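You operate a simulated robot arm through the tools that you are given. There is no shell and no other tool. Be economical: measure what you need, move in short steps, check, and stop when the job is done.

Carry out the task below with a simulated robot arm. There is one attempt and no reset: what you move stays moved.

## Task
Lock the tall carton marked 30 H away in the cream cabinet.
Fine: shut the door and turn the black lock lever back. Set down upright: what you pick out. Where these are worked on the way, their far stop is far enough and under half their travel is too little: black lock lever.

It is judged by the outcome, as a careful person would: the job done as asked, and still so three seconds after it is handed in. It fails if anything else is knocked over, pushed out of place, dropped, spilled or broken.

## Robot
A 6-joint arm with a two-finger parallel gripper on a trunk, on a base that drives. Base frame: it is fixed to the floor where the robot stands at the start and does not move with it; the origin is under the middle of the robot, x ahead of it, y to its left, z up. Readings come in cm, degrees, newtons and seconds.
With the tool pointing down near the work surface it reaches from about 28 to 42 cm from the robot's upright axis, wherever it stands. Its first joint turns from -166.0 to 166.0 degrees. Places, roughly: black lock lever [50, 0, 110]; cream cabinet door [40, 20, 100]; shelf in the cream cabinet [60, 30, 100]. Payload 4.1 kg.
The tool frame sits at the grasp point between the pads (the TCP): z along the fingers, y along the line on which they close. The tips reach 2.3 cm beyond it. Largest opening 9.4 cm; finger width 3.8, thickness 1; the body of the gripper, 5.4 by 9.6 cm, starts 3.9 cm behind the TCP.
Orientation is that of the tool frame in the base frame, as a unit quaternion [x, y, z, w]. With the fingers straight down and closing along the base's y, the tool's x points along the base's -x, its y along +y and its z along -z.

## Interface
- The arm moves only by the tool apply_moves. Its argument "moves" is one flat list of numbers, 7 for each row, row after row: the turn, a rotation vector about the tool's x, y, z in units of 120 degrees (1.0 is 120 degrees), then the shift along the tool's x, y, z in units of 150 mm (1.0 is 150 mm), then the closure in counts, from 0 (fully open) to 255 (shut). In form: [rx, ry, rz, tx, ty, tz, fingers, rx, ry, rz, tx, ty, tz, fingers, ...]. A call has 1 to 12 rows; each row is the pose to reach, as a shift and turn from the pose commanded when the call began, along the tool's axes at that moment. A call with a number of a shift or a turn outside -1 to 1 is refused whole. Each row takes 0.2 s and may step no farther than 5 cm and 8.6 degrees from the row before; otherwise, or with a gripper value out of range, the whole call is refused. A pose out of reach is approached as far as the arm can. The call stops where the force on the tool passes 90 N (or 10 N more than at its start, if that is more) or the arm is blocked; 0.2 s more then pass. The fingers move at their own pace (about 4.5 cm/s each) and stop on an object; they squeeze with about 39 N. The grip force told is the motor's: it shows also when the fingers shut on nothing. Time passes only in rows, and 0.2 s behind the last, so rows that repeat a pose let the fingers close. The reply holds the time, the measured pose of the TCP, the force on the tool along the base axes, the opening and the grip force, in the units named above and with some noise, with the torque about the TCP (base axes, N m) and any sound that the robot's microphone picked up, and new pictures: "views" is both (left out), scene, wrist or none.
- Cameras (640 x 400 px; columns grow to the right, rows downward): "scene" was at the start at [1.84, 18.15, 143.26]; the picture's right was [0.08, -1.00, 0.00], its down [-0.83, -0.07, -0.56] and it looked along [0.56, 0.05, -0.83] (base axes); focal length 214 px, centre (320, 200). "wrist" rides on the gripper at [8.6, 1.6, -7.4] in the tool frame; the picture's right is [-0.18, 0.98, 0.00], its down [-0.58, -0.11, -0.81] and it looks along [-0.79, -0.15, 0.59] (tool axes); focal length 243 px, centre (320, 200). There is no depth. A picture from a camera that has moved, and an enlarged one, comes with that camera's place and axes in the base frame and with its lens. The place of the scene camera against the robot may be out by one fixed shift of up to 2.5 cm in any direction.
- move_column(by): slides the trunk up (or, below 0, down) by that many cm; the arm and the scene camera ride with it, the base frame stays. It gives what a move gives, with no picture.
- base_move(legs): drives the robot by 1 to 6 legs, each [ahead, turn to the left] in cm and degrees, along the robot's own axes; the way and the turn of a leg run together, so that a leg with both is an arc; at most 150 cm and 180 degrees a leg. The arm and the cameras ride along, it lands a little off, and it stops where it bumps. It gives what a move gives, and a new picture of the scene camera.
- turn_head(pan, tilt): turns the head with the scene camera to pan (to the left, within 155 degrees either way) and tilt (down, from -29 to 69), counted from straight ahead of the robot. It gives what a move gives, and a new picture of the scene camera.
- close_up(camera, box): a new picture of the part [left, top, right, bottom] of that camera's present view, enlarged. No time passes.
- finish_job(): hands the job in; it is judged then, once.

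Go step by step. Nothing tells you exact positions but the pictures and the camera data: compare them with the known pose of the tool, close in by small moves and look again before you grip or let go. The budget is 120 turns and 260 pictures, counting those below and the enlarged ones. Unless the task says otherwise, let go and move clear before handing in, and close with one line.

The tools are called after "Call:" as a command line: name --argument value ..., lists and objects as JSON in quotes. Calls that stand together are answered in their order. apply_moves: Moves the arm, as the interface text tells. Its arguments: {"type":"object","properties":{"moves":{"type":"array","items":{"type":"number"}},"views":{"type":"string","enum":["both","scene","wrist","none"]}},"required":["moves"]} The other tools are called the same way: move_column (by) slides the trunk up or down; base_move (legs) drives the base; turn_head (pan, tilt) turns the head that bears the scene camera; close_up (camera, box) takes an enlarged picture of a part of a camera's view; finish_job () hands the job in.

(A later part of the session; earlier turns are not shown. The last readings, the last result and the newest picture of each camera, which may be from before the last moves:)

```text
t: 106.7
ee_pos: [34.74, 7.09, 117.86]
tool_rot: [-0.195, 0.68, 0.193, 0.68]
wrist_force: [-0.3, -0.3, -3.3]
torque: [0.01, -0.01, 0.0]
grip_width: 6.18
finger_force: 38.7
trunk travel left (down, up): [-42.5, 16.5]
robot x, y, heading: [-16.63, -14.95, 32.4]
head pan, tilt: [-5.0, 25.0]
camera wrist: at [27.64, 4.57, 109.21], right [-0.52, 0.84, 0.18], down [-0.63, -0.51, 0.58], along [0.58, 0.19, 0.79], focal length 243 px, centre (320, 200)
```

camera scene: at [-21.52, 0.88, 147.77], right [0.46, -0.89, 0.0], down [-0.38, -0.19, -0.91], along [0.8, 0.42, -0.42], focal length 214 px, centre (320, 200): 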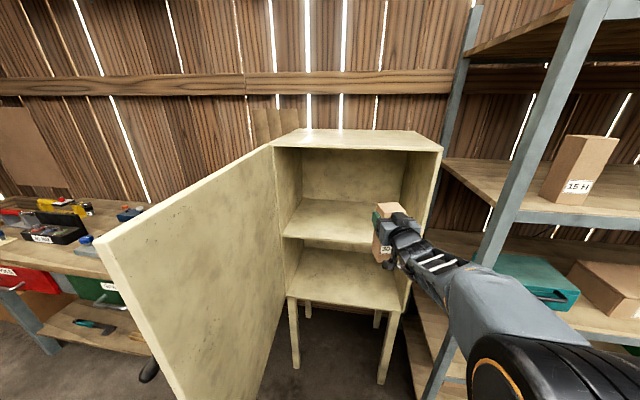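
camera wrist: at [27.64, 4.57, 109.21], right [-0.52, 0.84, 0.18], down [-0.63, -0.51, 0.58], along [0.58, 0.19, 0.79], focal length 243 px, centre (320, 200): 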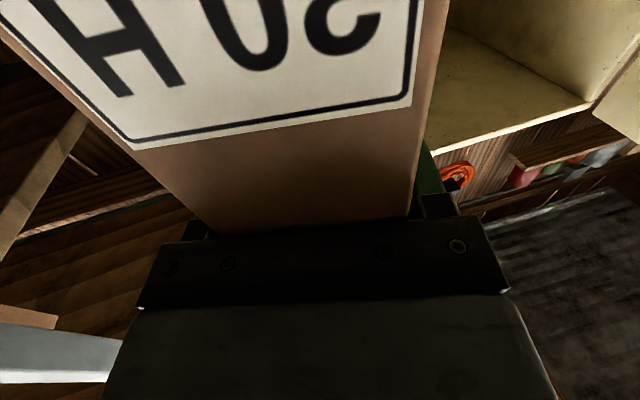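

Bottom of the carton is about 5 cm above the shelf. I go in gradually.

Call:
base_move --legs '[[12, 0]]'

Call:
close_up --camera "scene" --box '[240, 120, 500, 300]'

```text
t: 107.9
ee_pos: [45.04, 13.57, 117.94]
tool_rot: [-0.195, 0.68, 0.192, 0.68]
wrist_force: [0.0, 0.3, -5.1]
torque: [0.0, -0.03, -0.01]
grip_width: 6.18
finger_force: 38.6
trunk travel left (down, up): [-42.5, 16.5]
robot x, y, heading: [-6.0, -8.76, 32.3]
head pan, tilt: [-5.0, 25.0]
camera scene: at [-11.34, 7.34, 147.77], right [0.46, -0.89, 0.0], down [-0.38, -0.19, -0.91], along [0.8, 0.42, -0.42], focal length 214 px, centre (320, 200)
```

scene: 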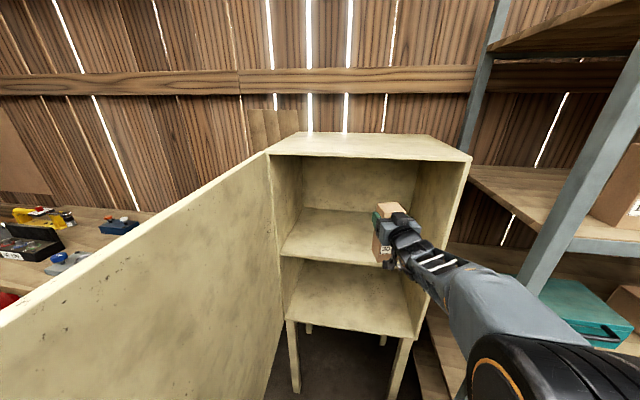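

```text
2.22 times, centred on (370, 210) of scene
camera zoom: at [-11.34, 7.34, 147.77], right [0.46, -0.89, 0.0], down [-0.38, -0.19, -0.91], along [0.8, 0.42, -0.42], focal length 477 px, centre (209, 178)
```

zoom: 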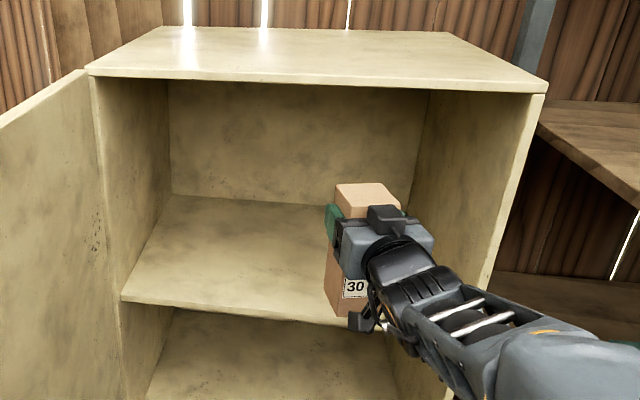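

Clear on all sides; I reach in 11 cm.

Call:
apply_moves --moves '[0, 0, 0, 0, 0, 0.18, 255, 0, 0, 0, 0, 0, 0.36, 255, 0, 0, 0, 0, 0, 0.54, 255, 0, 0, 0, 0, 0, 0.72, 255]' --views "both"

```text
t: 108.9
ee_pos: [54.33, 19.32, 117.89]
tool_rot: [-0.195, 0.681, 0.192, 0.679]
wrist_force: [0.8, 0.4, -3.9]
torque: [0.03, 0.0, 0.01]
grip_width: 6.2
finger_force: 38.9
trunk travel left (down, up): [-42.5, 16.5]
robot x, y, heading: [-6.45, -8.51, 32.3]
head pan, tilt: [-5.0, 25.0]
camera scene: at [-11.34, 7.34, 147.77], right [0.46, -0.89, 0.0], down [-0.38, -0.19, -0.91], along [0.8, 0.42, -0.42], focal length 214 px, centre (320, 200)
camera wrist: at [47.13, 16.81, 109.22], right [-0.52, 0.84, 0.18], down [-0.63, -0.51, 0.58], along [0.58, 0.19, 0.79], focal length 243 px, centre (320, 200)
```

scene: 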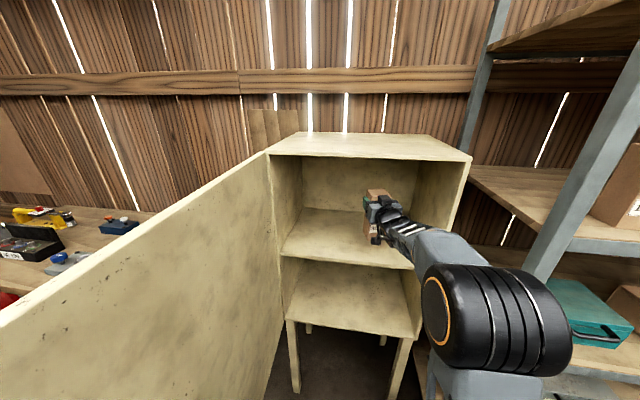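
wrist: 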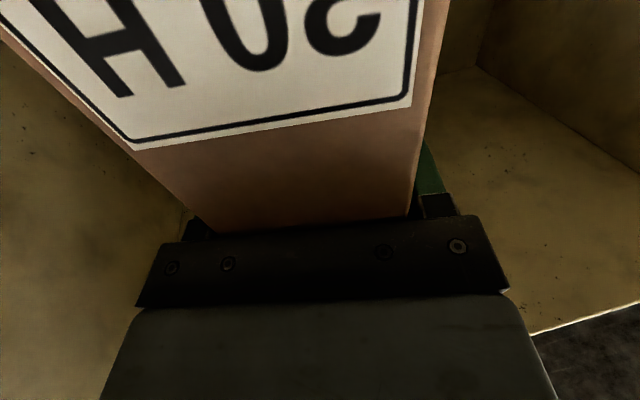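

The carton is over the shelf. I lower it in small steps, watching the force.

Call:
apply_moves --moves '[0, 0, 0, 0.07, 0, 0, 255, 0, 0, 0, 0.14, 0, 0, 255, 0, 0, 0, 0.2, 0, 0, 255, 0, 0, 0, 0.24, 0, 0, 255]' --views "scene"

Call:
close_up --camera "scene" --box '[280, 170, 460, 280]'

```text
t: 109.9
ee_pos: [54.21, 19.3, 114.3]
tool_rot: [-0.195, 0.681, 0.192, 0.68]
wrist_force: [-1.0, 0.0, -4.5]
torque: [0.04, 0.01, 0.03]
grip_width: 6.19
finger_force: 38.5
trunk travel left (down, up): [-42.5, 16.5]
robot x, y, heading: [-6.15, -8.51, 32.6]
head pan, tilt: [-5.0, 25.0]
camera scene: at [-11.35, 7.33, 147.78], right [0.46, -0.89, 0.0], down [-0.38, -0.19, -0.91], along [0.8, 0.42, -0.42], focal length 214 px, centre (320, 200)
```

scene: 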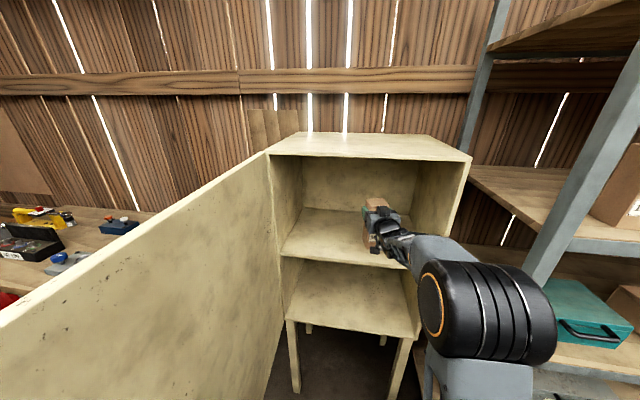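

```text
3.56 times, centred on (370, 225) of scene
camera zoom: at [-11.35, 7.33, 147.78], right [0.46, -0.89, 0.0], down [-0.38, -0.19, -0.91], along [0.8, 0.42, -0.42], focal length 763 px, centre (142, 111)
```

zoom: 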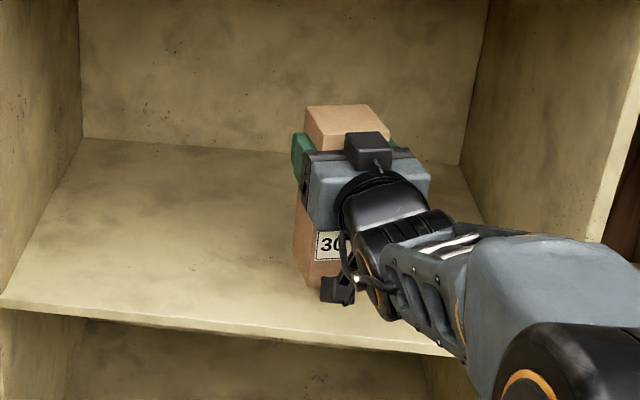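

Call:
apply_moves --moves '[0, 0, 0, 0.025, 0, 0, 255, 0, 0, 0, 0.05, 0, 0, 255]' --views "none"

Call:
apply_moves --moves '[0, 0, 0, 0.02, 0, 0, 255]' --views "none"

Call:
apply_moves --moves '[0, 0, 0, 0.02, 0, 0, 255]' --views "none"

```text
t: 110.5
ee_pos: [54.08, 19.27, 113.48]
tool_rot: [-0.195, 0.68, 0.192, 0.68]
wrist_force: [-0.2, 0.3, -4.3]
torque: [-0.02, -0.06, -0.01]
grip_width: 6.2
finger_force: 39.3
trunk travel left (down, up): [-42.5, 16.5]
robot x, y, heading: [-6.1, -8.59, 32.2]
head pan, tilt: [-5.0, 25.0]
```

```text
t: 110.9
ee_pos: [54.15, 19.25, 113.35]
tool_rot: [-0.195, 0.681, 0.192, 0.68]
wrist_force: [0.2, -0.2, -3.8]
torque: [0.03, 0.0, 0.02]
grip_width: 6.17
finger_force: 39.1
trunk travel left (down, up): [-42.5, 16.5]
robot x, y, heading: [-6.18, -8.89, 32.5]
head pan, tilt: [-5.0, 25.0]
```

```text
t: 111.3
ee_pos: [54.17, 19.35, 112.84]
tool_rot: [-0.194, 0.681, 0.192, 0.68]
wrist_force: [-0.4, -0.5, -4.2]
torque: [0.05, -0.02, 0.02]
grip_width: 6.17
finger_force: 38.8
trunk travel left (down, up): [-42.5, 16.5]
robot x, y, heading: [-6.41, -8.61, 32.2]
head pan, tilt: [-5.0, 25.0]
```

Still hanging free; I go on downwards in small steps.

Call:
apply_moves --moves '[0, 0, 0, 0.02, 0, 0, 255]' --views "none"

Call:
apply_moves --moves '[0, 0, 0, 0.02, 0, 0, 255]' --views "none"

Call:
apply_moves --moves '[0, 0, 0, 0.02, 0, 0, 255]' --views "none"

Call:
close_up --camera "scene" --box '[320, 180, 440, 260]'

```text
t: 111.7
ee_pos: [54.19, 19.2, 112.73]
tool_rot: [-0.194, 0.68, 0.192, 0.68]
wrist_force: [0.1, -0.3, -4.5]
torque: [0.03, -0.05, 0.0]
grip_width: 6.18
finger_force: 38.8
trunk travel left (down, up): [-42.5, 16.5]
robot x, y, heading: [-6.24, -8.58, 32.4]
head pan, tilt: [-5.0, 25.0]
```

```text
t: 112.1
ee_pos: [54.21, 19.35, 112.23]
tool_rot: [-0.195, 0.681, 0.191, 0.68]
wrist_force: [1.1, -0.4, -4.5]
torque: [0.01, -0.04, 0.03]
grip_width: 6.17
finger_force: 38.8
trunk travel left (down, up): [-42.5, 16.5]
robot x, y, heading: [-6.41, -8.76, 32.4]
head pan, tilt: [-5.0, 25.0]
```

```text
t: 112.5
ee_pos: [54.17, 19.25, 111.95]
tool_rot: [-0.194, 0.681, 0.191, 0.68]
wrist_force: [0.0, -0.8, -3.8]
torque: [0.03, -0.01, -0.01]
grip_width: 6.16
finger_force: 39.0
trunk travel left (down, up): [-42.5, 16.5]
robot x, y, heading: [-5.94, -8.87, 32.7]
head pan, tilt: [-5.0, 25.0]
```

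```text
5.00 times, centred on (380, 220) of scene
camera zoom: at [-11.36, 7.33, 147.77], right [0.46, -0.89, 0.0], down [-0.38, -0.19, -0.91], along [0.8, 0.42, -0.42], focal length 1072 px, centre (20, 100)
```

zoom: 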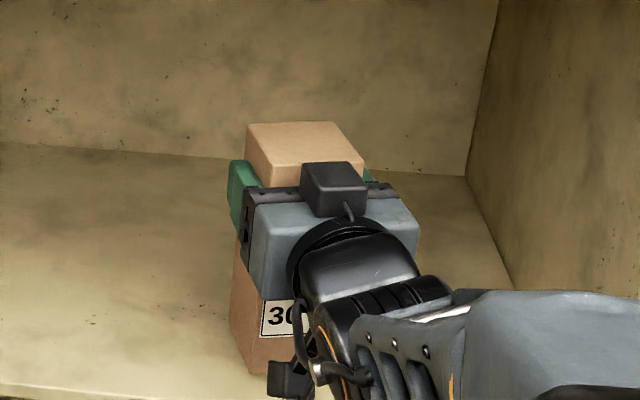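

The carton hangs just above the shelf but rather near its front edge; I drive 5 cm further in before lowering on.

Call:
apply_moves --moves '[0, 0, 0, -0.06, 0, 0, 255]' --views "none"

Call:
base_move --legs '[[5, 0]]'

Call:
apply_moves --moves '[0, 0, 0, 0.03, 0, 0, 255, 0, 0, 0, 0.06, 0, 0, 255]' --views "wrist"

Call:
apply_moves --moves '[0, 0, 0, 0.025, 0, 0, 255]' --views "none"

```text
t: 112.9
ee_pos: [54.14, 19.33, 112.83]
tool_rot: [-0.194, 0.68, 0.193, 0.68]
wrist_force: [0.6, 0.1, -4.2]
torque: [-0.02, -0.04, 0.02]
grip_width: 6.2
finger_force: 39.2
trunk travel left (down, up): [-42.5, 16.5]
robot x, y, heading: [-6.27, -8.8, 32.2]
head pan, tilt: [-5.0, 25.0]
```

```text
t: 113.8
ee_pos: [58.31, 21.92, 112.85]
tool_rot: [-0.194, 0.681, 0.191, 0.68]
wrist_force: [0.6, 0.8, -4.0]
torque: [0.05, -0.03, 0.01]
grip_width: 6.2
finger_force: 38.8
trunk travel left (down, up): [-42.5, 16.5]
robot x, y, heading: [-2.53, -5.9, 32.4]
head pan, tilt: [-5.0, 25.0]
camera scene: at [-7.13, 10.01, 147.77], right [0.46, -0.89, 0.0], down [-0.38, -0.19, -0.91], along [0.8, 0.42, -0.42], focal length 214 px, centre (320, 200)
```

scene: 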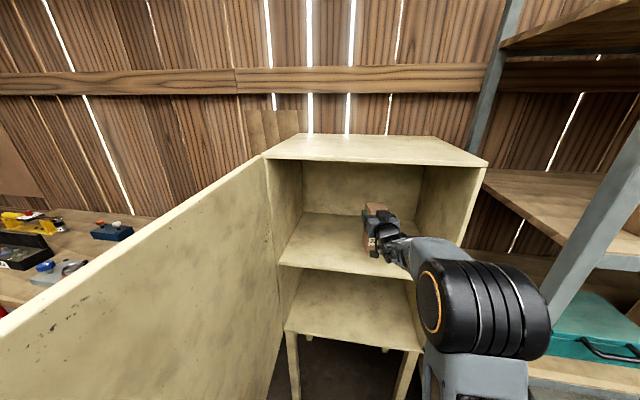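

```text
t: 114.4
ee_pos: [58.38, 21.88, 111.99]
tool_rot: [-0.195, 0.681, 0.193, 0.679]
wrist_force: [0.5, -0.6, -5.0]
torque: [0.01, -0.01, 0.02]
grip_width: 6.18
finger_force: 39.3
trunk travel left (down, up): [-42.5, 16.5]
robot x, y, heading: [-2.36, -6.15, 32.2]
head pan, tilt: [-5.0, 25.0]
camera wrist: at [51.19, 19.35, 103.27], right [-0.52, 0.84, 0.18], down [-0.63, -0.51, 0.58], along [0.58, 0.19, 0.79], focal length 243 px, centre (320, 200)
```

wrist: 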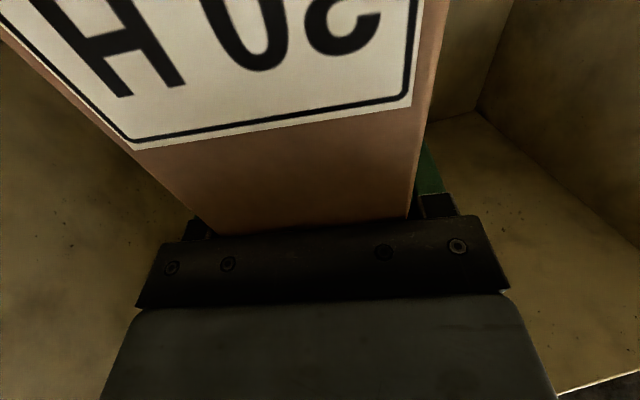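

```text
t: 114.8
ee_pos: [58.33, 21.92, 111.61]
tool_rot: [-0.195, 0.68, 0.193, 0.68]
wrist_force: [-0.2, 0.6, -4.4]
torque: [0.01, 0.01, 0.01]
grip_width: 6.17
finger_force: 38.8
trunk travel left (down, up): [-42.5, 16.5]
robot x, y, heading: [-2.39, -5.59, 32.5]
head pan, tilt: [-5.0, 25.0]
```

Call:
apply_moves --moves '[0, 0, 0, 0.02, 0, 0, 255]' --views "none"

Call:
apply_moves --moves '[0, 0, 0, 0.02, 0, 0, 255]' --views "none"

Call:
close_up --camera "scene" --box '[340, 190, 440, 270]'

```text
t: 115.2
ee_pos: [58.34, 21.84, 111.29]
tool_rot: [-0.195, 0.681, 0.191, 0.68]
wrist_force: [-0.2, 0.3, -4.1]
torque: [-0.02, -0.04, 0.0]
grip_width: 6.16
finger_force: 39.1
trunk travel left (down, up): [-42.5, 16.5]
robot x, y, heading: [-2.18, -6.15, 32.5]
head pan, tilt: [-5.0, 25.0]
```

```text
t: 115.6
ee_pos: [58.44, 22.01, 111.02]
tool_rot: [-0.195, 0.681, 0.193, 0.679]
wrist_force: [0.7, 0.3, -4.5]
torque: [-0.01, -0.02, 0.01]
grip_width: 6.2
finger_force: 39.5
trunk travel left (down, up): [-42.5, 16.5]
robot x, y, heading: [-2.07, -6.02, 32.3]
head pan, tilt: [-5.0, 25.0]
```

```text
5.00 times, centred on (390, 230) of scene
camera zoom: at [-7.17, 9.99, 147.77], right [0.46, -0.89, 0.0], down [-0.38, -0.19, -0.91], along [0.8, 0.42, -0.42], focal length 1072 px, centre (-30, 50)
```

zoom: 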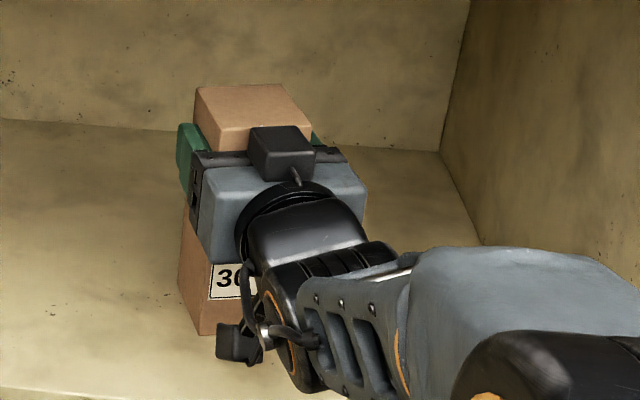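

Call:
apply_moves --moves '[0, 0, 0, 0.02, 0, 0, 255]' --views "none"

Call:
apply_moves --moves '[0, 0, 0, 0.02, 0, 0, 255]' --views "none"

Call:
apply_moves --moves '[0, 0, 0, 0.02, 0, 0, 255]' --views "wrist"

```text
t: 116.0
ee_pos: [58.3, 21.93, 110.95]
tool_rot: [-0.193, 0.679, 0.192, 0.681]
wrist_force: [-0.4, 0.1, 5.6]
torque: [0.11, 0.46, 0.01]
grip_width: 6.21
finger_force: 39.0
trunk travel left (down, up): [-42.5, 16.5]
robot x, y, heading: [-2.19, -6.01, 32.2]
head pan, tilt: [-5.0, 25.0]
```

```text
t: 116.4
ee_pos: [58.18, 21.8, 110.95]
tool_rot: [-0.194, 0.676, 0.194, 0.684]
wrist_force: [0.7, 0.0, 22.3]
torque: [0.21, 1.1, 0.02]
grip_width: 6.2
finger_force: 38.4
trunk travel left (down, up): [-42.5, 16.5]
robot x, y, heading: [-1.92, -6.03, 32.2]
head pan, tilt: [-5.0, 25.0]
```

```text
t: 116.8
ee_pos: [58.21, 21.86, 110.8]
tool_rot: [-0.194, 0.676, 0.194, 0.684]
wrist_force: [2.6, 2.7, 34.6]
torque: [0.46, 1.31, -0.12]
grip_width: 6.1
finger_force: 37.3
trunk travel left (down, up): [-42.5, 16.5]
robot x, y, heading: [-1.97, -5.67, 32.3]
head pan, tilt: [-5.0, 25.0]
camera wrist: at [51.21, 19.34, 101.97], right [-0.52, 0.83, 0.18], down [-0.64, -0.52, 0.57], along [0.57, 0.18, 0.8], focal length 243 px, centre (320, 200)
```

wrist: 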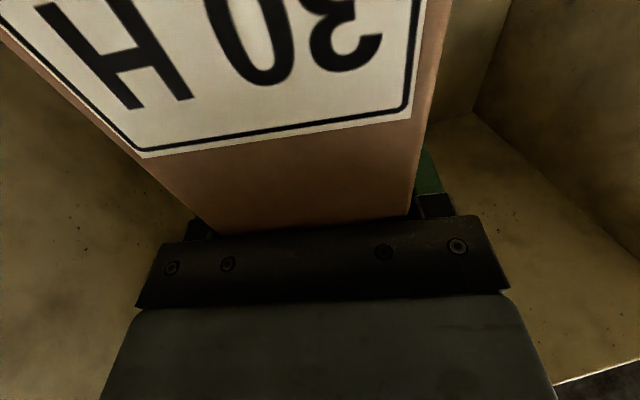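

Touch-down at z≈111. I relieve the pressure and let go.

Call:
apply_moves --moves '[0, 0, 0, -0.035, 0, 0, 255]' --views "none"

Call:
apply_moves --moves '[0, 0, 0, 0, 0, 0, 180, 0, 0, 0, 0, 0, 0, 100, 0, 0, 0, 0, 0, 0, 0, 0, 0, 0, 0, 0, 0, 0, 0, 0, 0, 0, 0, 0, 0, 0, 0, 0, 0, 0, 0, 0]' --views "wrist"

```text
t: 117.2
ee_pos: [58.34, 21.83, 110.83]
tool_rot: [-0.196, 0.679, 0.193, 0.681]
wrist_force: [2.9, 4.2, 17.1]
torque: [1.22, -0.56, -0.14]
grip_width: 6.19
finger_force: 39.2
trunk travel left (down, up): [-42.5, 16.5]
robot x, y, heading: [-2.19, -5.73, 32.4]
head pan, tilt: [-5.0, 25.0]
```

```text
t: 118.6
ee_pos: [58.3, 21.81, 110.55]
tool_rot: [-0.195, 0.68, 0.193, 0.68]
wrist_force: [-0.6, -0.2, -0.2]
torque: [-0.02, 0.0, 0.0]
grip_width: 9.4
finger_force: 0.1
trunk travel left (down, up): [-42.5, 16.5]
robot x, y, heading: [-2.22, -6.32, 32.4]
head pan, tilt: [-5.0, 25.0]
camera wrist: at [51.2, 19.29, 101.97], right [-0.52, 0.84, 0.18], down [-0.63, -0.52, 0.58], along [0.58, 0.19, 0.79], focal length 243 px, centre (320, 200)
```

wrist: 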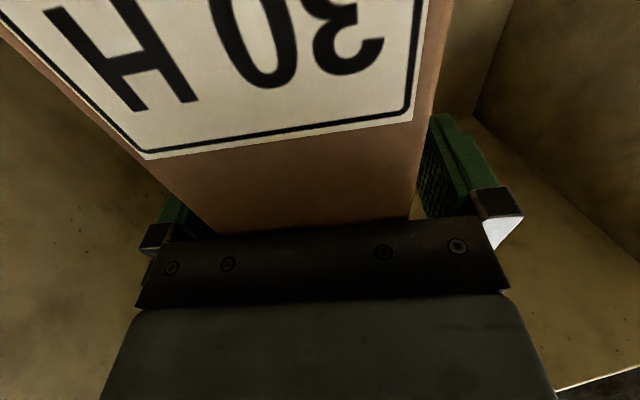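

Released and standing. I slide the fingers straight back out.

Call:
apply_moves --moves '[0, 0, 0, -0.03, 0, -0.15, 0, 0, 0, 0, -0.05, 0, -0.35, 0, 0, 0, 0, -0.05, 0, -0.6, 0]' --views "wrist"

Call:
base_move --legs '[[-20, 0]]'

```text
t: 119.4
ee_pos: [50.48, 17.26, 111.45]
tool_rot: [-0.194, 0.68, 0.193, 0.68]
wrist_force: [0.6, 0.1, -0.1]
torque: [0.02, 0.01, -0.02]
grip_width: 9.38
finger_force: 0.1
trunk travel left (down, up): [-42.5, 16.5]
robot x, y, heading: [-2.26, -6.16, 32.7]
head pan, tilt: [-5.0, 25.0]
camera wrist: at [43.45, 14.56, 102.73], right [-0.52, 0.84, 0.18], down [-0.63, -0.52, 0.58], along [0.58, 0.19, 0.79], focal length 243 px, centre (320, 200)
```

wrist: 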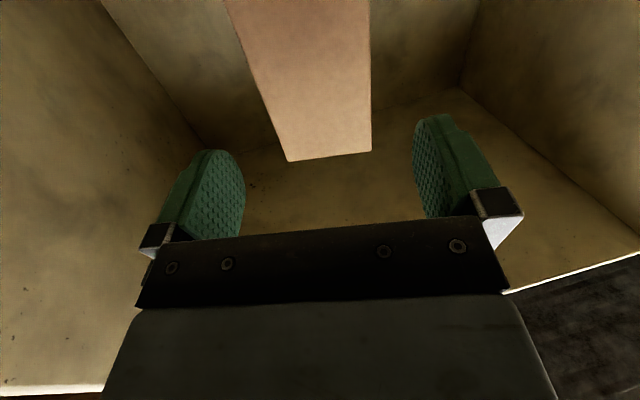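

```text
t: 121.0
ee_pos: [33.81, 6.42, 111.29]
tool_rot: [-0.194, 0.68, 0.192, 0.68]
wrist_force: [-0.5, 0.6, 0.0]
torque: [0.02, -0.03, -0.01]
grip_width: 9.41
finger_force: 0.1
trunk travel left (down, up): [-42.5, 16.5]
robot x, y, heading: [-19.37, -17.03, 32.4]
head pan, tilt: [-5.0, 25.0]
camera scene: at [-24.07, -0.72, 147.78], right [0.46, -0.89, 0.0], down [-0.38, -0.19, -0.91], along [0.81, 0.42, -0.42], focal length 214 px, centre (320, 200)
```

scene: 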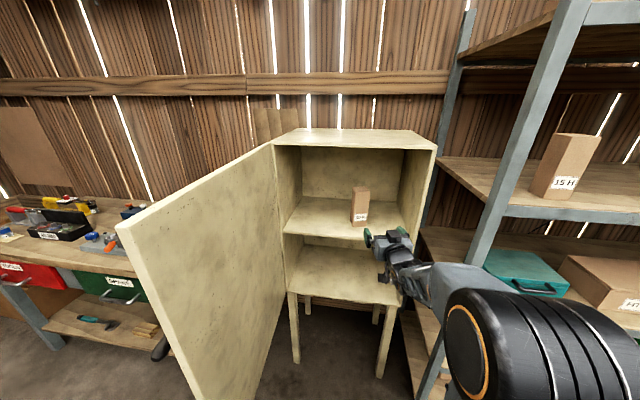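

The carton stands upright on the shelf. Next I close the door: I back out, raise the trunk so the tool is above lever height, and go round to the door's outer side.

Call:
base_move --legs '[[-40, 0], [0, 65.6], [44, 0], [0, -50]]'

Call:
move_column --by 12

Call:
apply_moves --moves '[0, 0, 0, 0, 0, 0, 255, 0, 0, 0, 0, 0, 0, 255, 0, 0, 0, 0, 0, 0, 255, 0, 0, 0, 0, 0, 0, 255, 0, 0, 0, 0, 0, 0, 255]' --views "none"

Call:
turn_head --pan -10 --tilt 35

```text
t: 130.9
ee_pos: [-13.32, 41.78, 111.38]
tool_rot: [-0.282, 0.649, 0.279, 0.649]
wrist_force: [-0.6, 0.5, -1.4]
torque: [0.01, 0.02, -0.03]
grip_width: 9.41
finger_force: 0.0
trunk travel left (down, up): [-42.5, 16.5]
robot x, y, heading: [-58.08, 6.06, 47.4]
head pan, tilt: [-5.0, 25.0]
camera scene: at [-66.93, 19.73, 147.78], right [0.68, -0.74, 0.0], down [-0.31, -0.29, -0.91], along [0.67, 0.61, -0.42], focal length 214 px, centre (320, 200)
```

scene: 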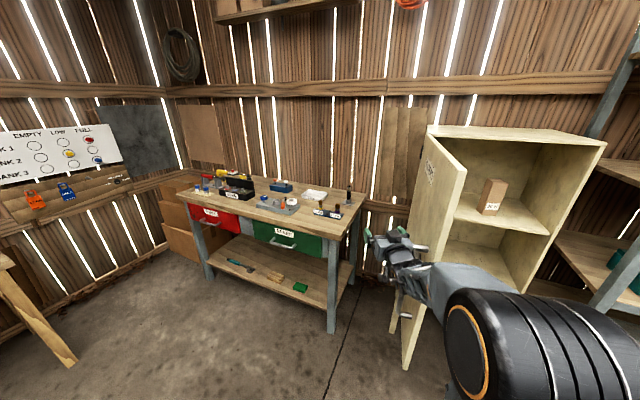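

```text
t: 132.4
ee_pos: [-13.29, 41.93, 123.35]
tool_rot: [-0.282, 0.649, 0.279, 0.649]
wrist_force: [-0.5, -0.6, -0.7]
torque: [0.03, 0.0, -0.01]
grip_width: 9.4
finger_force: 0.1
trunk travel left (down, up): [-54.5, 4.5]
robot x, y, heading: [-57.92, 6.02, 47.2]
head pan, tilt: [-5.0, 25.0]
```

```text
t: 133.6
ee_pos: [-13.21, 41.81, 123.39]
tool_rot: [-0.282, 0.649, 0.28, 0.649]
wrist_force: [0.7, -0.3, 0.4]
torque: [0.0, 0.0, 0.01]
grip_width: 0.0
finger_force: 13.7
trunk travel left (down, up): [-54.5, 4.5]
robot x, y, heading: [-57.96, 5.91, 47.4]
head pan, tilt: [-5.0, 25.0]
```

```text
t: 134.3
ee_pos: [-13.2, 41.82, 123.43]
tool_rot: [-0.282, 0.649, 0.279, 0.649]
wrist_force: [-0.6, 0.2, 0.0]
torque: [0.03, 0.04, 0.0]
grip_width: 0.0
finger_force: 38.8
trunk travel left (down, up): [-54.5, 4.5]
robot x, y, heading: [-58.44, 5.9, 47.5]
head pan, tilt: [-10.0, 35.0]
camera scene: at [-66.74, 18.88, 158.2], right [0.61, -0.79, 0.0], down [-0.45, -0.35, -0.82], along [0.65, 0.5, -0.57], focal length 214 px, centre (320, 200)
```

scene: 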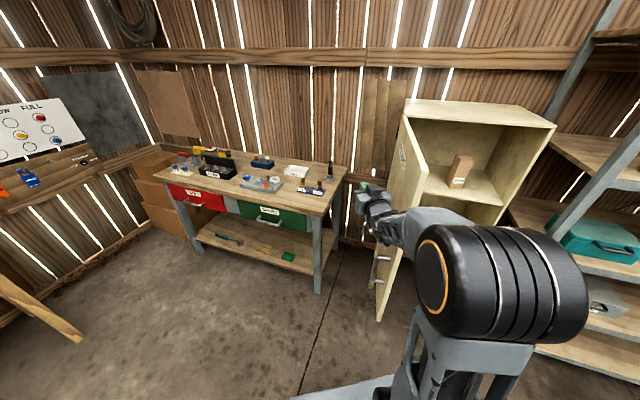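

The carton stands well. I advance a little along the door's outer side and sweep right to push it.

Call:
base_move --legs '[[6, 0], [0, -17]]'

Call:
base_move --legs '[[0, -12]]'

```text
t: 136.2
ee_pos: [-0.59, 31.63, 123.48]
tool_rot: [-0.183, 0.683, 0.181, 0.683]
wrist_force: [0.2, -0.4, -0.3]
torque: [0.01, 0.05, 0.05]
grip_width: 0.0
finger_force: 39.1
trunk travel left (down, up): [-54.5, 4.5]
robot x, y, heading: [-54.2, 10.21, 30.6]
head pan, tilt: [-10.0, 35.0]
camera scene: at [-58.68, 25.49, 158.2], right [0.35, -0.94, 0.0], down [-0.54, -0.2, -0.82], along [0.77, 0.29, -0.57], focal length 214 px, centre (320, 200)
```

scene: 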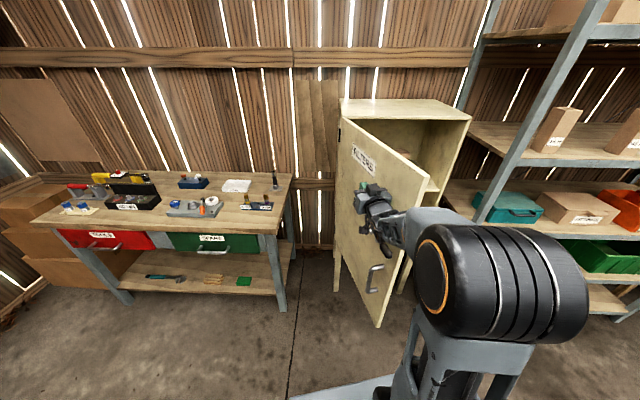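

```text
t: 137.4
ee_pos: [2.71, 19.95, 123.4]
tool_rot: [-0.111, 0.699, 0.108, 0.698]
wrist_force: [0.3, -0.5, -0.4]
torque: [0.0, 0.04, -0.01]
grip_width: 0.01
finger_force: 39.6
trunk travel left (down, up): [-54.5, 4.5]
robot x, y, heading: [-53.98, 10.26, 18.7]
head pan, tilt: [-10.0, 35.0]
camera scene: at [-55.59, 26.29, 158.2], right [0.15, -0.99, 0.0], down [-0.57, -0.08, -0.82], along [0.81, 0.12, -0.57], focal length 214 px, centre (320, 200)
```

scene: 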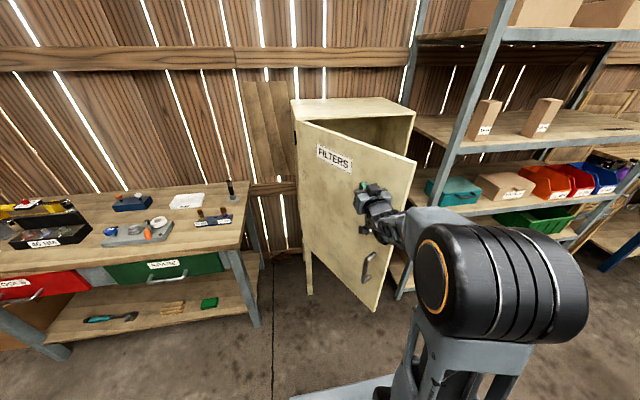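

The door swings along. I turn slightly more and push it forward.

Call:
base_move --legs '[[0, -7], [18, 0]]'

```text
t: 139.5
ee_pos: [21.09, 16.61, 123.28]
tool_rot: [-0.068, 0.704, 0.066, 0.703]
wrist_force: [-0.2, -0.7, 0.3]
torque: [-0.02, 0.02, 0.0]
grip_width: 0.02
finger_force: 39.3
trunk travel left (down, up): [-54.5, 4.5]
robot x, y, heading: [-36.51, 13.65, 11.3]
head pan, tilt: [-10.0, 35.0]
camera scene: at [-36.03, 30.07, 158.2], right [0.03, -1.0, 0.0], down [-0.57, -0.01, -0.82], along [0.82, 0.02, -0.57], focal length 214 px, centre (320, 200)
```

scene: 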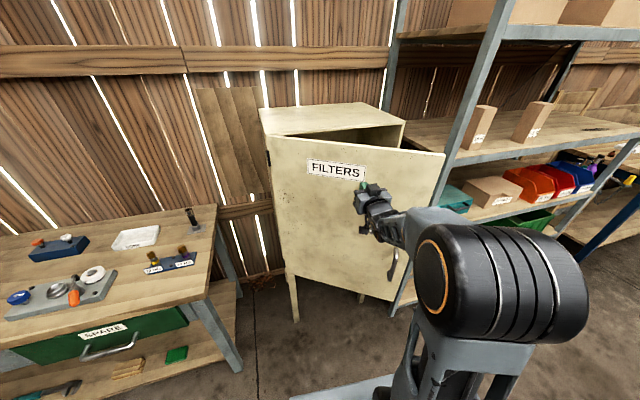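

Call:
base_move --legs '[[14, 0]]'

```text
t: 140.8
ee_pos: [34.82, 19.37, 123.28]
tool_rot: [-0.067, 0.705, 0.064, 0.703]
wrist_force: [0.0, 0.0, 0.2]
torque: [-0.03, 0.04, -0.03]
grip_width: 0.0
finger_force: 38.8
trunk travel left (down, up): [-54.5, 4.5]
robot x, y, heading: [-22.52, 16.06, 11.3]
head pan, tilt: [-10.0, 35.0]
camera scene: at [-22.29, 32.85, 158.2], right [0.02, -1.0, 0.0], down [-0.57, -0.01, -0.82], along [0.82, 0.02, -0.57], focal length 214 px, centre (320, 200)
```

scene: 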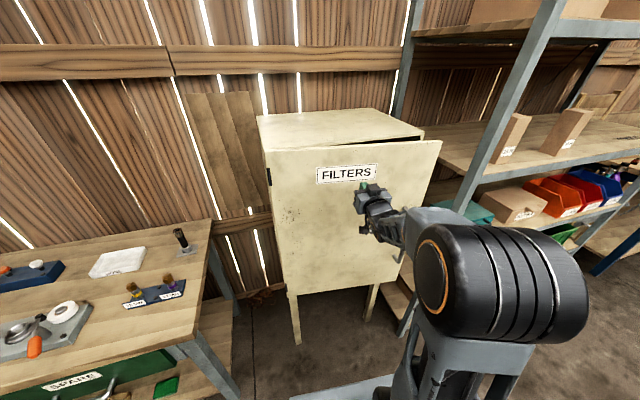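

Call:
base_move --legs '[[5.5, 0]]'

Call:
close_up --camera "scene" --box '[250, 90, 470, 300]'

```text
t: 141.8
ee_pos: [40.23, 20.46, 123.5]
tool_rot: [-0.065, 0.705, 0.064, 0.704]
wrist_force: [0.2, 0.7, -0.1]
torque: [0.03, 0.04, 0.03]
grip_width: 0.0
finger_force: 39.5
trunk travel left (down, up): [-54.5, 4.5]
robot x, y, heading: [-17.12, 17.66, 11.4]
head pan, tilt: [-10.0, 35.0]
camera scene: at [-16.9, 33.93, 158.2], right [0.02, -1.0, 0.0], down [-0.57, -0.01, -0.82], along [0.82, 0.02, -0.57], focal length 214 px, centre (320, 200)
```

scene: 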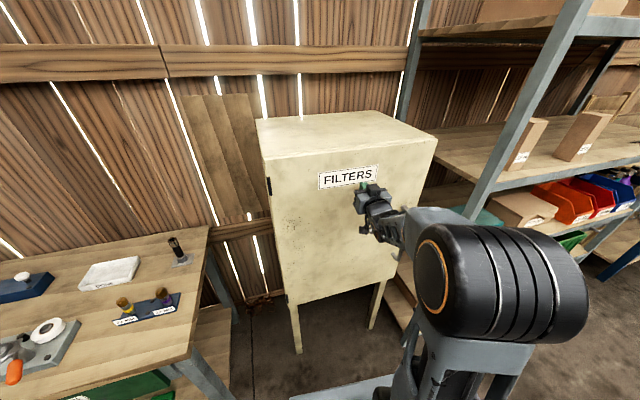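

```text
1.90 times, centred on (360, 195) of scene
camera zoom: at [-16.9, 33.93, 158.2], right [0.02, -1.0, 0.0], down [-0.57, -0.01, -0.82], along [0.82, 0.02, -0.57], focal length 408 px, centre (244, 210)
```

zoom: 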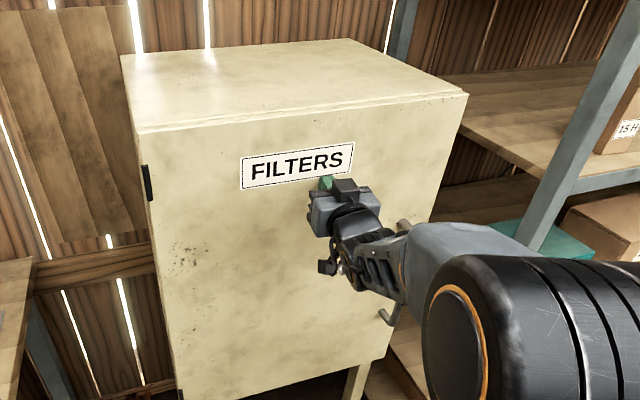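

The door is nearly or fully shut. I press gently to make sure.

Call:
apply_moves --moves '[0, 0, 0, 0, 0, 0.05, 255, 0, 0, 0, 0, 0, 0.1, 255]' --views "none"

Call:
apply_moves --moves '[0, 0, 0, 0, 0, 0.04, 255]' --views "none"

```text
t: 142.4
ee_pos: [40.92, 20.51, 123.38]
tool_rot: [-0.067, 0.706, 0.065, 0.702]
wrist_force: [-37.3, -5.2, -9.1]
torque: [-0.03, -0.05, 0.38]
grip_width: 0.01
finger_force: 39.3
trunk travel left (down, up): [-54.5, 4.5]
robot x, y, heading: [-17.74, 17.67, 11.4]
head pan, tilt: [-10.0, 35.0]
```

```text
t: 142.8
ee_pos: [41.08, 20.52, 123.43]
tool_rot: [-0.065, 0.706, 0.064, 0.703]
wrist_force: [-73.2, -11.7, -16.2]
torque: [-0.16, -0.08, 0.72]
grip_width: 0.0
finger_force: 39.5
trunk travel left (down, up): [-54.5, 4.5]
robot x, y, heading: [-16.91, 17.88, 11.5]
head pan, tilt: [-10.0, 35.0]
```

The door is firmly shut. Now I back off and go round to the lever, standing slightly left of it.

Call:
apply_moves --moves '[0, 0, 0, 0, 0, -0.2, 255]' --views "none"

Call:
base_move --legs '[[-35, 0], [0, -64.2], [32, 0], [0, 71]]'

Call:
turn_head --pan -5 --tilt 35

Call:
close_up --camera "scene" --box '[300, 140, 460, 260]'

```text
t: 143.2
ee_pos: [39.17, 20.27, 123.68]
tool_rot: [-0.068, 0.701, 0.066, 0.707]
wrist_force: [-0.3, 0.4, -0.1]
torque: [0.01, 0.05, -0.02]
grip_width: 0.0
finger_force: 39.3
trunk travel left (down, up): [-54.5, 4.5]
robot x, y, heading: [-17.32, 17.64, 11.4]
head pan, tilt: [-10.0, 35.0]
```

```text
t: 153.1
ee_pos: [23.88, -5.11, 123.36]
tool_rot: [-0.109, 0.699, 0.107, 0.698]
wrist_force: [0.8, -0.8, -0.2]
torque: [-0.01, 0.02, 0.0]
grip_width: 0.01
finger_force: 39.0
trunk travel left (down, up): [-54.5, 4.5]
robot x, y, heading: [-32.03, -14.69, 18.5]
head pan, tilt: [-10.0, 35.0]
camera scene: at [-33.48, 1.44, 158.2], right [0.15, -0.99, 0.0], down [-0.57, -0.08, -0.82], along [0.81, 0.12, -0.57], focal length 214 px, centre (320, 200)
```

scene: 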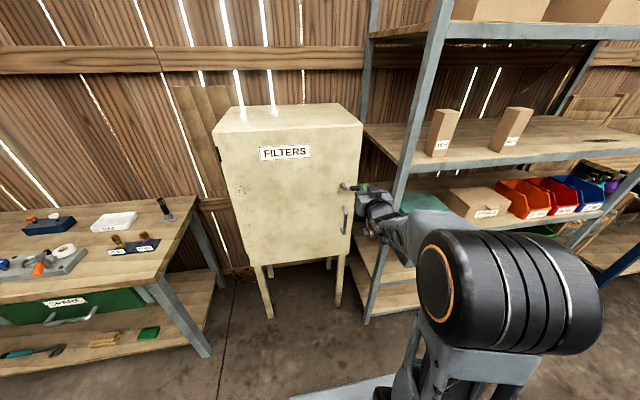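

```text
t: 153.7
ee_pos: [23.91, -5.18, 123.35]
tool_rot: [-0.111, 0.699, 0.108, 0.698]
wrist_force: [0.2, 0.1, -0.3]
torque: [0.0, 0.0, 0.01]
grip_width: 0.0
finger_force: 39.0
trunk travel left (down, up): [-54.5, 4.5]
robot x, y, heading: [-32.07, -14.85, 18.5]
head pan, tilt: [-5.0, 35.0]
camera scene: at [-33.63, 2.18, 158.2], right [0.23, -0.97, 0.0], down [-0.56, -0.13, -0.82], along [0.8, 0.19, -0.57], focal length 214 px, centre (320, 200)
```

scene: 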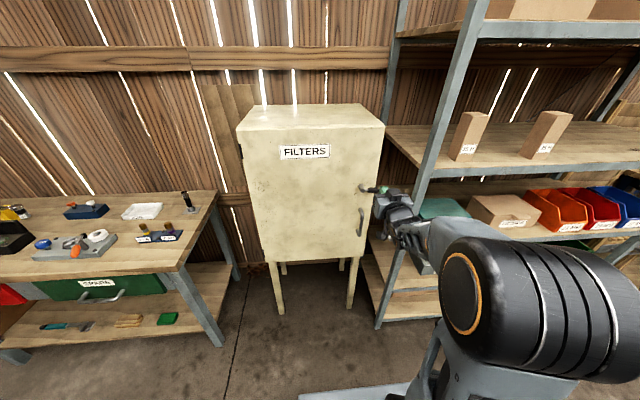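

```text
3.33 times, centred on (380, 200) of scene
camera zoom: at [-33.63, 2.18, 158.2], right [0.23, -0.97, 0.0], down [-0.56, -0.13, -0.82], along [0.8, 0.19, -0.57], focal length 715 px, centre (120, 200)
```

zoom: 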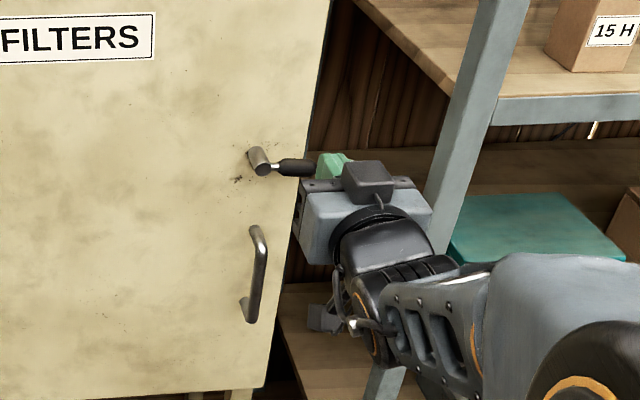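

Door shut, lever still pointing right. I lower the trunk and line up so that the closed fingers will be just above the lever.

Call:
move_column --by -9.3

Call:
apply_moves --moves '[0, 0, 0, 0, -0.17, 0, 255, 0, 0, 0, 0, -0.34, 0, 255]' --views "none"

Call:
base_move --legs '[[16.5, 0]]'

Call:
apply_moves --moves '[0, 0, 0, 0, 0, 0, 255]' --views "wrist"

Call:
close_up --camera "scene" --box '[320, 160, 460, 260]'

```text
t: 155.0
ee_pos: [23.83, -5.15, 114.12]
tool_rot: [-0.11, 0.699, 0.108, 0.698]
wrist_force: [-0.2, 0.0, 0.2]
torque: [0.0, -0.02, -0.02]
grip_width: 0.0
finger_force: 39.1
trunk travel left (down, up): [-45.2, 13.8]
robot x, y, heading: [-32.04, -14.73, 18.5]
head pan, tilt: [-5.0, 35.0]
```

```text
t: 155.6
ee_pos: [25.47, -10.01, 114.14]
tool_rot: [-0.111, 0.699, 0.109, 0.698]
wrist_force: [0.6, 0.1, 0.5]
torque: [0.04, -0.01, 0.02]
grip_width: 0.01
finger_force: 38.8
trunk travel left (down, up): [-45.2, 13.8]
robot x, y, heading: [-31.72, -14.95, 18.5]
head pan, tilt: [-5.0, 35.0]
```

```text
t: 157.0
ee_pos: [41.12, -4.69, 114.1]
tool_rot: [-0.11, 0.699, 0.108, 0.698]
wrist_force: [0.4, -0.1, -0.6]
torque: [0.0, 0.0, 0.0]
grip_width: 0.01
finger_force: 39.4
trunk travel left (down, up): [-45.2, 13.8]
robot x, y, heading: [-16.12, -9.2, 18.8]
head pan, tilt: [-5.0, 35.0]
camera scene: at [-17.89, 7.43, 148.9], right [0.23, -0.97, 0.0], down [-0.56, -0.13, -0.82], along [0.8, 0.19, -0.57], focal length 214 px, centre (320, 200)
```

scene: 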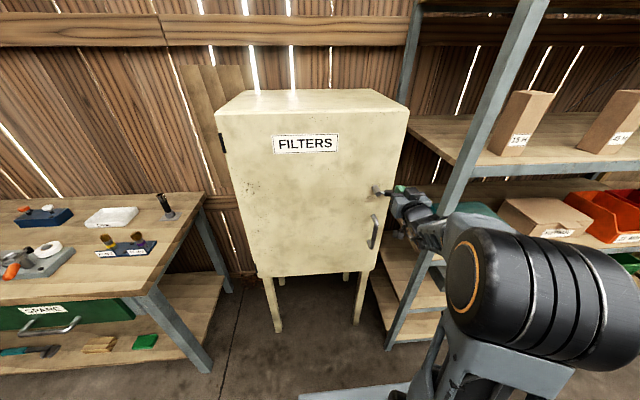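

```text
t: 157.4
ee_pos: [41.09, -4.65, 114.24]
tool_rot: [-0.11, 0.7, 0.107, 0.698]
wrist_force: [0.3, -0.8, 0.6]
torque: [0.01, -0.01, -0.03]
grip_width: 0.0
finger_force: 39.3
trunk travel left (down, up): [-45.2, 13.8]
robot x, y, heading: [-16.01, -9.96, 18.5]
head pan, tilt: [-5.0, 35.0]
camera wrist: at [33.64, -5.47, 105.47], right [-0.3, 0.94, 0.18], down [-0.73, -0.35, 0.58], along [0.61, 0.04, 0.79], focal length 243 px, centre (320, 200)
```

wrist: 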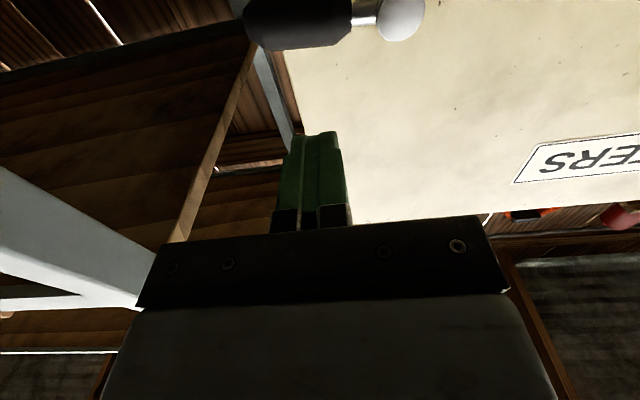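

```text
4.00 times, centred on (390, 210) of scene
camera zoom: at [-17.93, 7.42, 148.9], right [0.23, -0.97, 0.0], down [-0.56, -0.13, -0.82], along [0.8, 0.19, -0.57], focal length 858 px, centre (40, 160)
```

zoom: 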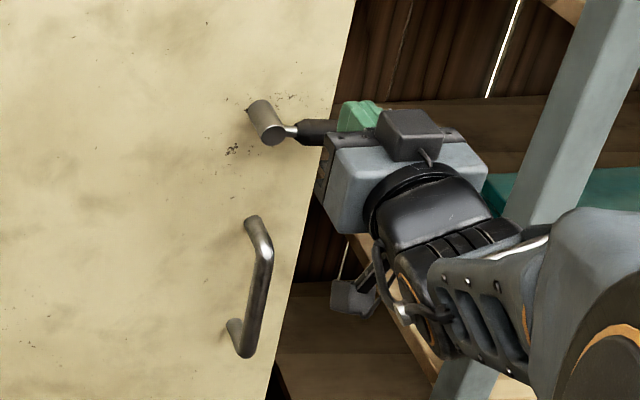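

The closed fingers sit just above and in front of the lever's black grip. I go in and press it down along its arc.

Call:
apply_moves --moves '[0, 0, 0, 0, 0, 0.2, 255, 0, 0, 0, 0, 0, 0.4, 255, 0, 0, 0, 0.1, 0, 0.4, 255, 0, 0, 0, 0.2, 0, 0.4, 255, 0, 0, 0, 0.3, 0, 0.4, 255]' --views "wrist"

Call:
close_up --camera "scene" --box '[320, 160, 460, 260]'

```text
t: 158.6
ee_pos: [46.84, -2.86, 109.55]
tool_rot: [-0.11, 0.7, 0.108, 0.698]
wrist_force: [0.6, -0.5, -1.2]
torque: [-0.02, -0.01, 0.03]
grip_width: 0.0
finger_force: 38.9
trunk travel left (down, up): [-45.2, 13.8]
robot x, y, heading: [-16.42, -9.17, 18.5]
head pan, tilt: [-5.0, 35.0]
camera wrist: at [39.34, -3.63, 100.9], right [-0.3, 0.94, 0.18], down [-0.73, -0.35, 0.58], along [0.61, 0.04, 0.79], focal length 243 px, centre (320, 200)
```

wrist: 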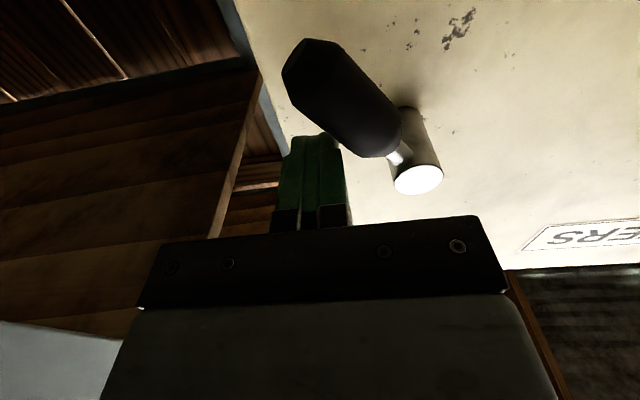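

```text
4.00 times, centred on (390, 210) of scene
camera zoom: at [-17.91, 7.42, 148.9], right [0.23, -0.97, 0.0], down [-0.56, -0.13, -0.82], along [0.8, 0.19, -0.57], focal length 858 px, centre (40, 160)
```

zoom: 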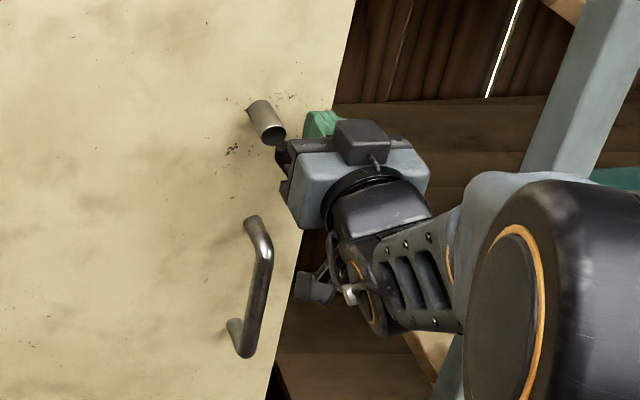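

The lever is turning back, about 45° so far. I continue down and then left.

Call:
apply_moves --moves '[0, 0, 0, 0.1, 0, 0, 255, 0, 0, 0, 0.2, 0.0, 0, 255, 0, 0, 0, 0.3, 0.02, 0, 255, 0, 0, 0, 0.32, 0.09, 0, 255, 0, 0, 0, 0.32, 0.16, 0, 255]' --views "wrist"

```text
t: 159.8
ee_pos: [46.16, -0.89, 104.85]
tool_rot: [-0.108, 0.7, 0.107, 0.698]
wrist_force: [2.6, -7.7, -2.8]
torque: [0.06, 0.05, -0.04]
grip_width: 0.02
finger_force: 38.8
trunk travel left (down, up): [-45.2, 13.8]
robot x, y, heading: [-16.09, -9.45, 18.3]
head pan, tilt: [-5.0, 35.0]
camera wrist: at [38.69, -1.61, 96.11], right [-0.3, 0.94, 0.18], down [-0.73, -0.35, 0.58], along [0.61, 0.04, 0.79], focal length 243 px, centre (320, 200)
```

wrist: 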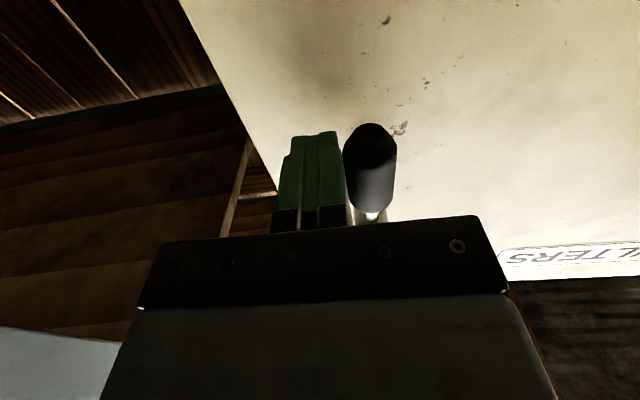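

Nearly vertical; I press a bit more to its stop.

Call:
apply_moves --moves '[0, 0, 0, 0, 0.025, 0, 255, 0, 0, 0, 0, 0.045, 0, 255]' --views "wrist"

```text
t: 160.4
ee_pos: [46.08, -0.84, 104.77]
tool_rot: [-0.104, 0.7, 0.107, 0.698]
wrist_force: [14.3, -40.0, -3.0]
torque: [0.27, 0.07, -0.1]
grip_width: 0.01
finger_force: 39.0
trunk travel left (down, up): [-45.2, 13.8]
robot x, y, heading: [-16.32, -9.32, 17.9]
head pan, tilt: [-5.0, 35.0]
camera wrist: at [38.6, -1.44, 96.11], right [-0.29, 0.94, 0.19], down [-0.74, -0.34, 0.58], along [0.61, 0.03, 0.79], focal length 243 px, centre (320, 200)
```

wrist: 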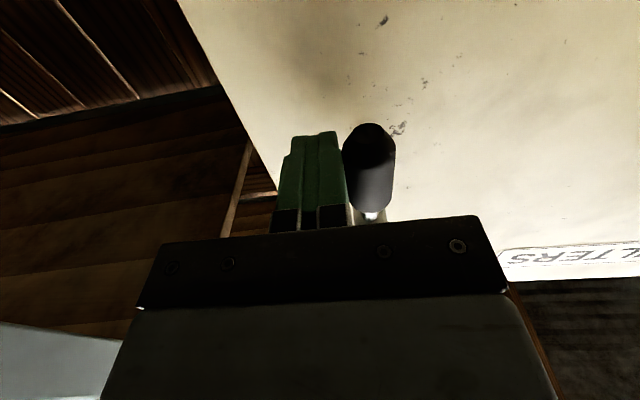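

It is against its stop (40 N, no more motion). I move the finger right off it, withdraw and check.

Call:
apply_moves --moves '[0, 0, 0, 0, -0.1, 0, 255, 0, 0, 0, 0, -0.12, -0.25, 255, 0, 0, 0, 0, -0.12, -0.5, 255]' --views "none"

Call:
base_move --legs '[[-25, 0]]'

Call:
close_up --camera "scene" --box '[220, 80, 420, 280]'

```text
t: 161.2
ee_pos: [39.27, -4.08, 104.85]
tool_rot: [-0.11, 0.699, 0.108, 0.699]
wrist_force: [-0.1, 0.2, 0.3]
torque: [-0.04, -0.01, -0.01]
grip_width: 0.0
finger_force: 39.2
trunk travel left (down, up): [-45.2, 13.8]
robot x, y, heading: [-16.53, -8.99, 18.7]
head pan, tilt: [-5.0, 35.0]
```

```text
t: 163.0
ee_pos: [15.59, -12.1, 104.82]
tool_rot: [-0.11, 0.699, 0.108, 0.698]
wrist_force: [0.2, -0.6, 0.4]
torque: [0.04, 0.0, -0.04]
grip_width: 0.0
finger_force: 39.5
trunk travel left (down, up): [-45.2, 13.8]
robot x, y, heading: [-39.7, -17.17, 18.6]
head pan, tilt: [-5.0, 35.0]
camera scene: at [-41.64, -0.5, 148.9], right [0.23, -0.97, 0.0], down [-0.56, -0.13, -0.82], along [0.8, 0.19, -0.57], focal length 214 px, centre (320, 200)
```

scene: 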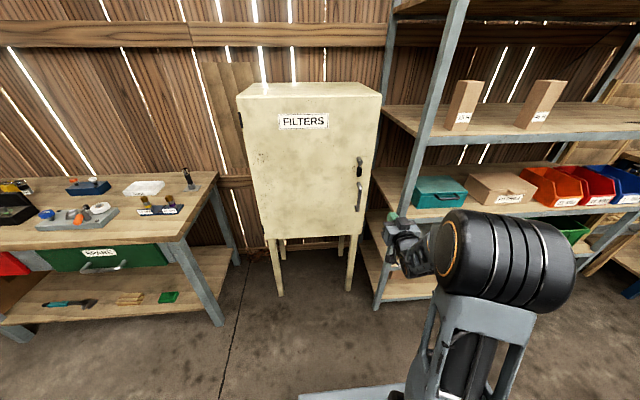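

```text
2.00 times, centred on (320, 180) of scene
camera zoom: at [-41.64, -0.5, 148.9], right [0.23, -0.97, 0.0], down [-0.56, -0.13, -0.82], along [0.8, 0.19, -0.57], focal length 429 px, centre (320, 240)
```

zoom: 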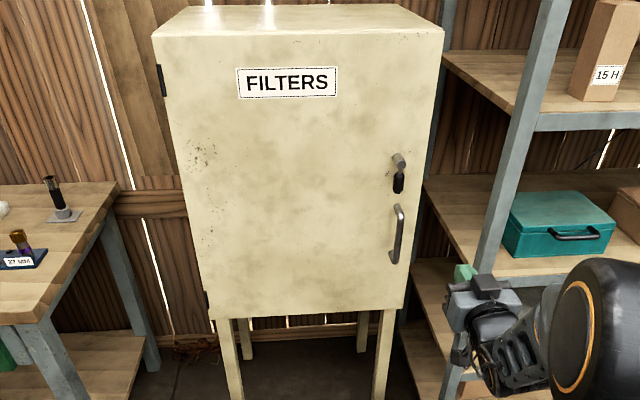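

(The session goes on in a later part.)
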